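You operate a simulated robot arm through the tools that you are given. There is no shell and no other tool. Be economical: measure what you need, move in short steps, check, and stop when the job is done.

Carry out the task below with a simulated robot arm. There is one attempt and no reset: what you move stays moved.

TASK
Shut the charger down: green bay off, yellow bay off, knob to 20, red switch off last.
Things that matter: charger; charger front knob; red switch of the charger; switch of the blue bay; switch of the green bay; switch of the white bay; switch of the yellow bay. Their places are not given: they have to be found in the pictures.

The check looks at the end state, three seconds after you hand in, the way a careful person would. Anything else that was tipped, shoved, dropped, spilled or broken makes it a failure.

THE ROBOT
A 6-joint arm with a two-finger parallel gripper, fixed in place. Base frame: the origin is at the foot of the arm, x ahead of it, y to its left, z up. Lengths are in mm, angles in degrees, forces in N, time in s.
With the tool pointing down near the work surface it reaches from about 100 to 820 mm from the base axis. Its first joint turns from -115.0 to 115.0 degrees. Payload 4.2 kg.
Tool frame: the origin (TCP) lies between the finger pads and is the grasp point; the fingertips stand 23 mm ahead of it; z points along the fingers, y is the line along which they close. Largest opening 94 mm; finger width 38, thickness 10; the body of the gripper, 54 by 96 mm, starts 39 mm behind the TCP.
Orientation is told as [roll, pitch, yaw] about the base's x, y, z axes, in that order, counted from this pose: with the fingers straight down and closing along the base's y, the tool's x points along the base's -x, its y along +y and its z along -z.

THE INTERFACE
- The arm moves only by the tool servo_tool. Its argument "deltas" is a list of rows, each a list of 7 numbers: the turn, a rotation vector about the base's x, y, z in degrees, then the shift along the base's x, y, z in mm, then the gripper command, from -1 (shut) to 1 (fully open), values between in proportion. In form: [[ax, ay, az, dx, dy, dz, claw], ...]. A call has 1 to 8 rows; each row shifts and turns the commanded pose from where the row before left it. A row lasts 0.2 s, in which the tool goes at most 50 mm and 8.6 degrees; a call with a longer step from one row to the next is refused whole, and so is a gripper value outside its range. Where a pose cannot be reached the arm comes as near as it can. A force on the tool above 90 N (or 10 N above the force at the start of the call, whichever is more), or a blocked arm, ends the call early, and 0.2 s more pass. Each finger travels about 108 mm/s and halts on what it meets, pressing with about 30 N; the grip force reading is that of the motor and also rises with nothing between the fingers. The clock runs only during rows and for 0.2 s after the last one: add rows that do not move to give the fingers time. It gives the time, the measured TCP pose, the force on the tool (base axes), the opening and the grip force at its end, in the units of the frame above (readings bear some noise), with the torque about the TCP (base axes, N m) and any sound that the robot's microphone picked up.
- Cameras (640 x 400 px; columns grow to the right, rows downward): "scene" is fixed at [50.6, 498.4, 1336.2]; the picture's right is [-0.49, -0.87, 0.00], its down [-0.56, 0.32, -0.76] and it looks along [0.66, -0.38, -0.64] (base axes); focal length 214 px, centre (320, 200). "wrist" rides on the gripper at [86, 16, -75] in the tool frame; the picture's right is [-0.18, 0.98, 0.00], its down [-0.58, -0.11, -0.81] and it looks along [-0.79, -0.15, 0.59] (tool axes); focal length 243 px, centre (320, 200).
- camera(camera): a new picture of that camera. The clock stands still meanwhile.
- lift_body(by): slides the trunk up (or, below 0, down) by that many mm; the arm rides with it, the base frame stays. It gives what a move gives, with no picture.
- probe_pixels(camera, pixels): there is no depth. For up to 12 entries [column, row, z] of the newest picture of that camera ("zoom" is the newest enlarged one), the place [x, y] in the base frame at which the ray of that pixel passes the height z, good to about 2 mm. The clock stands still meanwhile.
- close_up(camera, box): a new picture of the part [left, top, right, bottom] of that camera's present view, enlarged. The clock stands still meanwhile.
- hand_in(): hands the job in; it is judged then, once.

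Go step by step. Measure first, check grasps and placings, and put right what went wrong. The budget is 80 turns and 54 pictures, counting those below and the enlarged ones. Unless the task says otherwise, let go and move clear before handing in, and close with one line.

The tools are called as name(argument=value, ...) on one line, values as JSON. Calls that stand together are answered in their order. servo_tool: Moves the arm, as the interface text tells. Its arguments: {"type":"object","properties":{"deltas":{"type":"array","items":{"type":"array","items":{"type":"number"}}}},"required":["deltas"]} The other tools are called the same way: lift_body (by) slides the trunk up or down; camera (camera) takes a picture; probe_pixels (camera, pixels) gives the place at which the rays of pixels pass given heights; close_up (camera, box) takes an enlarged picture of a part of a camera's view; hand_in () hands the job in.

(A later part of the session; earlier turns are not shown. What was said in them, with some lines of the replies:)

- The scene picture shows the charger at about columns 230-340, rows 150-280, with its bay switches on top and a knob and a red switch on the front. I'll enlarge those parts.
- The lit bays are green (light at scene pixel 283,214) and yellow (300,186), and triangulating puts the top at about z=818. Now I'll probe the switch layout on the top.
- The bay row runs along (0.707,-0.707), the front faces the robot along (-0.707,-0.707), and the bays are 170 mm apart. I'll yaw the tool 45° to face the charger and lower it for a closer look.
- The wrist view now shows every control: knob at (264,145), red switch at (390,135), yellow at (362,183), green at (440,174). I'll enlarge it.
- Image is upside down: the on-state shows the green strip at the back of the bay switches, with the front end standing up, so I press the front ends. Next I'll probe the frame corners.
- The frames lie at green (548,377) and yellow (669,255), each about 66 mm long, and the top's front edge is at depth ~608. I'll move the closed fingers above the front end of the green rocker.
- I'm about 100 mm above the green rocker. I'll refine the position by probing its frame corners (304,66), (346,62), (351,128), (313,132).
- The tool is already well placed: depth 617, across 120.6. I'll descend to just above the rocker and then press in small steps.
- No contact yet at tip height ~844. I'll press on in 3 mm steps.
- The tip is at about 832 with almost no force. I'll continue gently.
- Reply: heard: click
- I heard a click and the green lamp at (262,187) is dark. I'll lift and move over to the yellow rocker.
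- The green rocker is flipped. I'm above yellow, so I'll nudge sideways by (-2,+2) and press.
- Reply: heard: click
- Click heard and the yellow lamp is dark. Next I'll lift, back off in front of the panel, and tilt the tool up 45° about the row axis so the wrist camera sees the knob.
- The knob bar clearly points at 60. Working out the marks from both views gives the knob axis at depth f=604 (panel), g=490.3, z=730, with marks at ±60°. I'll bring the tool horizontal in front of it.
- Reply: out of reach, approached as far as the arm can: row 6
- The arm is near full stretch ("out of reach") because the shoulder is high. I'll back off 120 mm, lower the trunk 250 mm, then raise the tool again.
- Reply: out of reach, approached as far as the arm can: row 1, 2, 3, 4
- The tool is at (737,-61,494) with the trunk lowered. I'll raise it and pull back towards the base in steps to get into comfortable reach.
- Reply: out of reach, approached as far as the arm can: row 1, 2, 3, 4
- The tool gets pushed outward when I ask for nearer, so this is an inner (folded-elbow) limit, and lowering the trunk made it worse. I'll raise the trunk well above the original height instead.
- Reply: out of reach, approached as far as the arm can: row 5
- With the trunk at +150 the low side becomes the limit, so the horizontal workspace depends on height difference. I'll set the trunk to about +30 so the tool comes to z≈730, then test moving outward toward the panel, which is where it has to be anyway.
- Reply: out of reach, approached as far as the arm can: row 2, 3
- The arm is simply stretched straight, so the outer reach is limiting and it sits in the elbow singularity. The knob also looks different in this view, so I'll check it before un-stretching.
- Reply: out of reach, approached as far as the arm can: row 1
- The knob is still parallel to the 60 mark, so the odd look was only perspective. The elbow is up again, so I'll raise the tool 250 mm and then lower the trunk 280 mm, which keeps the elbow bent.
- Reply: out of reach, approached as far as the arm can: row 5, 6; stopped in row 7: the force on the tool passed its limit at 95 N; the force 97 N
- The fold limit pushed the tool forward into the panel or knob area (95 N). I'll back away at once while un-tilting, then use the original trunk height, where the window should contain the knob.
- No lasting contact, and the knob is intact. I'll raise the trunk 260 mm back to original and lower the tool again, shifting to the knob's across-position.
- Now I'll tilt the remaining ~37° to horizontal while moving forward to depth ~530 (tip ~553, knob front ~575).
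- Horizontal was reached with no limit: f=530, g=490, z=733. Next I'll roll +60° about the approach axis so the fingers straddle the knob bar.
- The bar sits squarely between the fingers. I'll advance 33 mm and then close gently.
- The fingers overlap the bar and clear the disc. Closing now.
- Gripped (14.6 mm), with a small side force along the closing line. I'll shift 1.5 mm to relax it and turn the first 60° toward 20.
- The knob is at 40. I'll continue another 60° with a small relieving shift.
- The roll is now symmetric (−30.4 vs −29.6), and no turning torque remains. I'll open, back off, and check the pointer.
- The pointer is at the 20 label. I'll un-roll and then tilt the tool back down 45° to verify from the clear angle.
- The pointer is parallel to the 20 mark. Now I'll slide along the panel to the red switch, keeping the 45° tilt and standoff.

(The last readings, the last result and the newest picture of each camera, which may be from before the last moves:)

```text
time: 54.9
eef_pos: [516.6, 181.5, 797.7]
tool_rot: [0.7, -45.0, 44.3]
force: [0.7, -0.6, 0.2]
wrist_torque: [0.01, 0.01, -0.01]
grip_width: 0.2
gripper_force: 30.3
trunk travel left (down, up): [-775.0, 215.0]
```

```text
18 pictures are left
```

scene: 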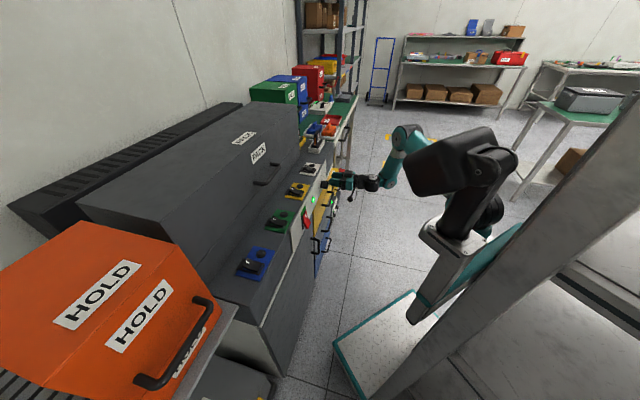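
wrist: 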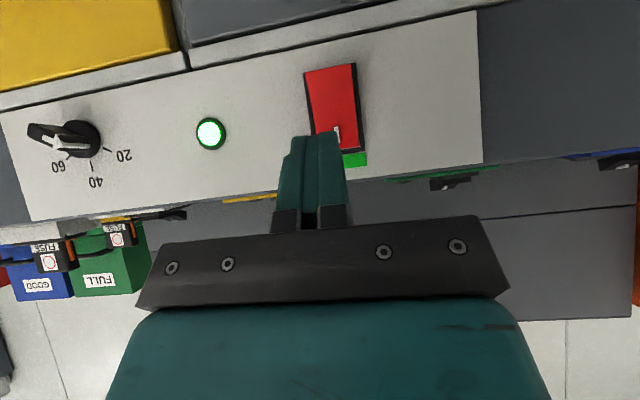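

The red switch frame spans z≈710–782 at g≈231, with its lower end standing out. I'll lower so the fingertip's leading corner is at z≈722 and approach to near contact.

servo_tool(deltas=[[0, 0, 0, -4, 4, -24, -1], [0, 0, 0, 0, 0, -24, -1], [0, 0, 0, 0, 0, -25, -1], [0, 0, 0, 10, 10, 0, -1], [0, 0, 0, 10, 10, 0, -1], [0, 0, 0, 8, 8, 0, -1], [0, 0, 0, 0, 0, 0, -1]])

camera(camera="wrist")

close_up(camera="scene", box=[280, 180, 350, 240])

```text
time: 56.5
eef_pos: [542.4, 215.3, 722.9]
tool_rot: [0.8, -45.0, 44.5]
force: [0.6, -0.2, -0.1]
wrist_torque: [0.01, -0.07, -0.03]
grip_width: 0.0
gripper_force: 29.8
trunk travel left (down, up): [-775.0, 215.0]
```

```text
17 pictures are left
```

wrist: 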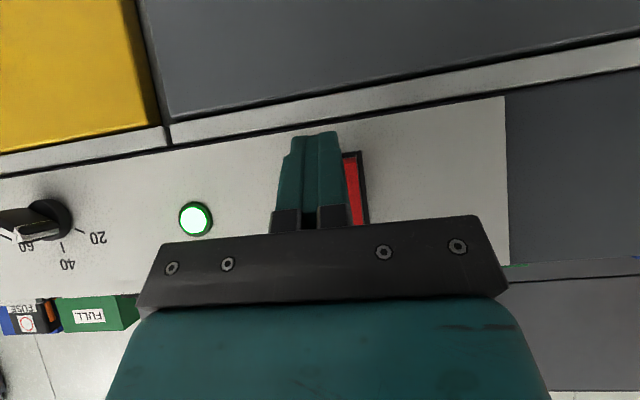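

```text
6.67 times, centred on (315, 210) of scene
```

zoom: 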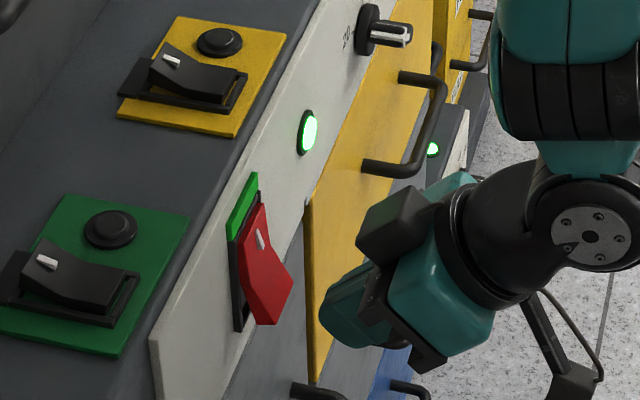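

The tip is in front of the red rocker, though its corner may be marginally low against the rocker's lower edge (~718). I'll raise it 6 mm and press in.

servo_tool(deltas=[[0, 0, 0, 2, 2, 6, -1], [0, 0, 0, 4, 4, 0, -1], [0, 0, 0, 3, 3, 0, -1], [0, 0, 0, 2, 2, 0, -1], [0, 0, 0, 2, 2, 0, -1], [0, 0, 0, 2, 2, 0, -1], [0, 0, 0, 1.5, 1.5, 0, -1]])

```text
time: 58.0
eef_pos: [557.8, 230.1, 728.0]
tool_rot: [0.8, -44.9, 44.4]
force: [-0.8, -0.9, -0.3]
wrist_torque: [0.01, 0.05, 0.04]
grip_width: 0.0
gripper_force: 29.4
trunk travel left (down, up): [-775.0, 215.0]
```

The leading corner is at f≈587 with slight contact. I'll continue in small steps.

servo_tool(deltas=[[0, 0, 0, 1.4, 1.4, 0, -1], [0, 0, 0, 1.4, 1.4, 0, -1], [0, 0, 0, 1.4, 1.4, 0, -1], [0, 0, 0, 0, 0, 0, -1]])

camera(camera="wrist")

```text
time: 59.0
eef_pos: [563.0, 234.0, 728.0]
tool_rot: [0.6, -45.0, 44.4]
force: [0.1, -0.8, -0.1]
wrist_torque: [0.01, -0.01, 0.01]
grip_width: 0.0
gripper_force: 30.4
trunk travel left (down, up): [-775.0, 215.0]
heard: click
```

```text
15 pictures are left
```

wrist: 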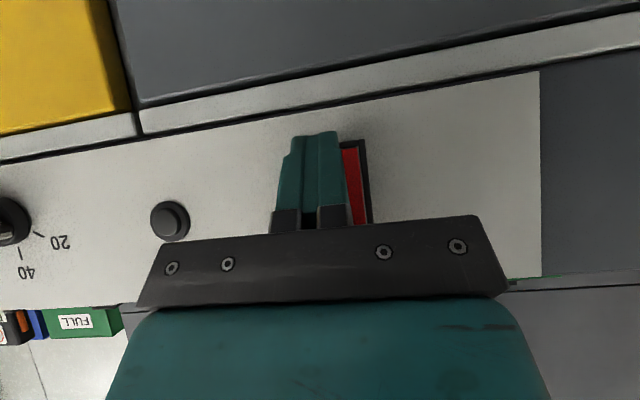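

Click, and the panel lamp at (170,220) is dark: the red switch is off. I'll back straight out and raise clear, then verify everything.

servo_tool(deltas=[[0, 0, 0, -15, -15, 0, -1], [0, 0, 0, -25, -25, 0, -1], [0, 0, 0, -25, -25, 20, -1], [0, 0, 0, -25, -25, 30, -1], [0, 0, 0, 0, -30, 40, -1], [0, 0, 0, 0, -30, 40, -1], [0, 0, 0, 0, 0, 40, -1], [0, 0, 0, 0, 0, 0, -1]])

close_up(camera="scene", box=[220, 150, 350, 290])

camera(camera="wrist")

camera(camera="scene")

```text
time: 60.9
eef_pos: [484.8, 97.2, 878.5]
tool_rot: [0.8, -45.1, 44.4]
force: [0.4, 0.2, 0.8]
wrist_torque: [0.0, -0.01, 0.0]
grip_width: 0.0
gripper_force: 30.1
out of reach, approached as far as the arm can: row 7
trunk travel left (down, up): [-775.0, 215.0]
```

```text
2.86 times, centred on (285, 220) of scene
```

zoom: 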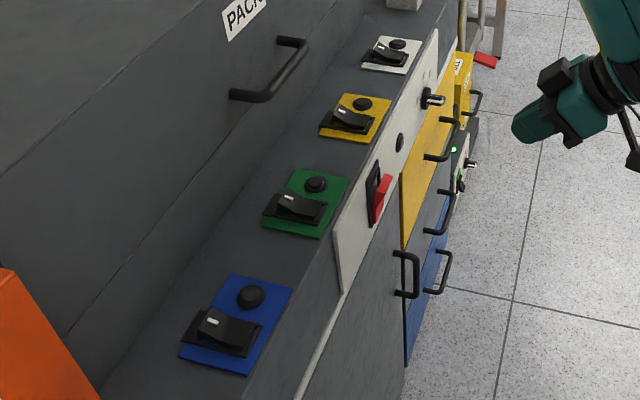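

```text
13 pictures are left
```

wrist: 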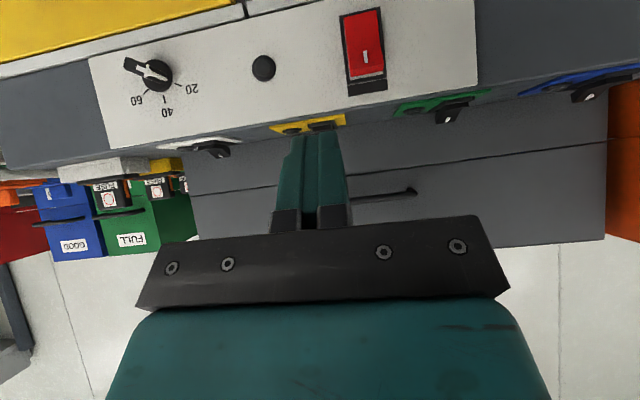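

```text
12 pictures are left
```

scene: 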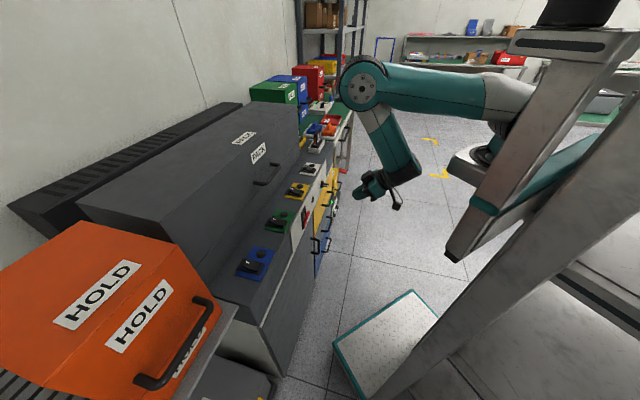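

All the lamps are dark: the panel lamp at wrist pixel (263,67) and every bay lamp. The knob points at 20, the red rocker is flipped off with no green strip showing, and nothing else looks moved. The tool is clear, so I'm handing in.

hand_in()

```text
The job is handed in.
```

The charger is shut down: green bay off, yellow bay off, knob at 20, and the red switch off last. While lining up for the knob, the gripper hit the panel or knob area once at about 95 N, and I saw no damage or shift afterwards.
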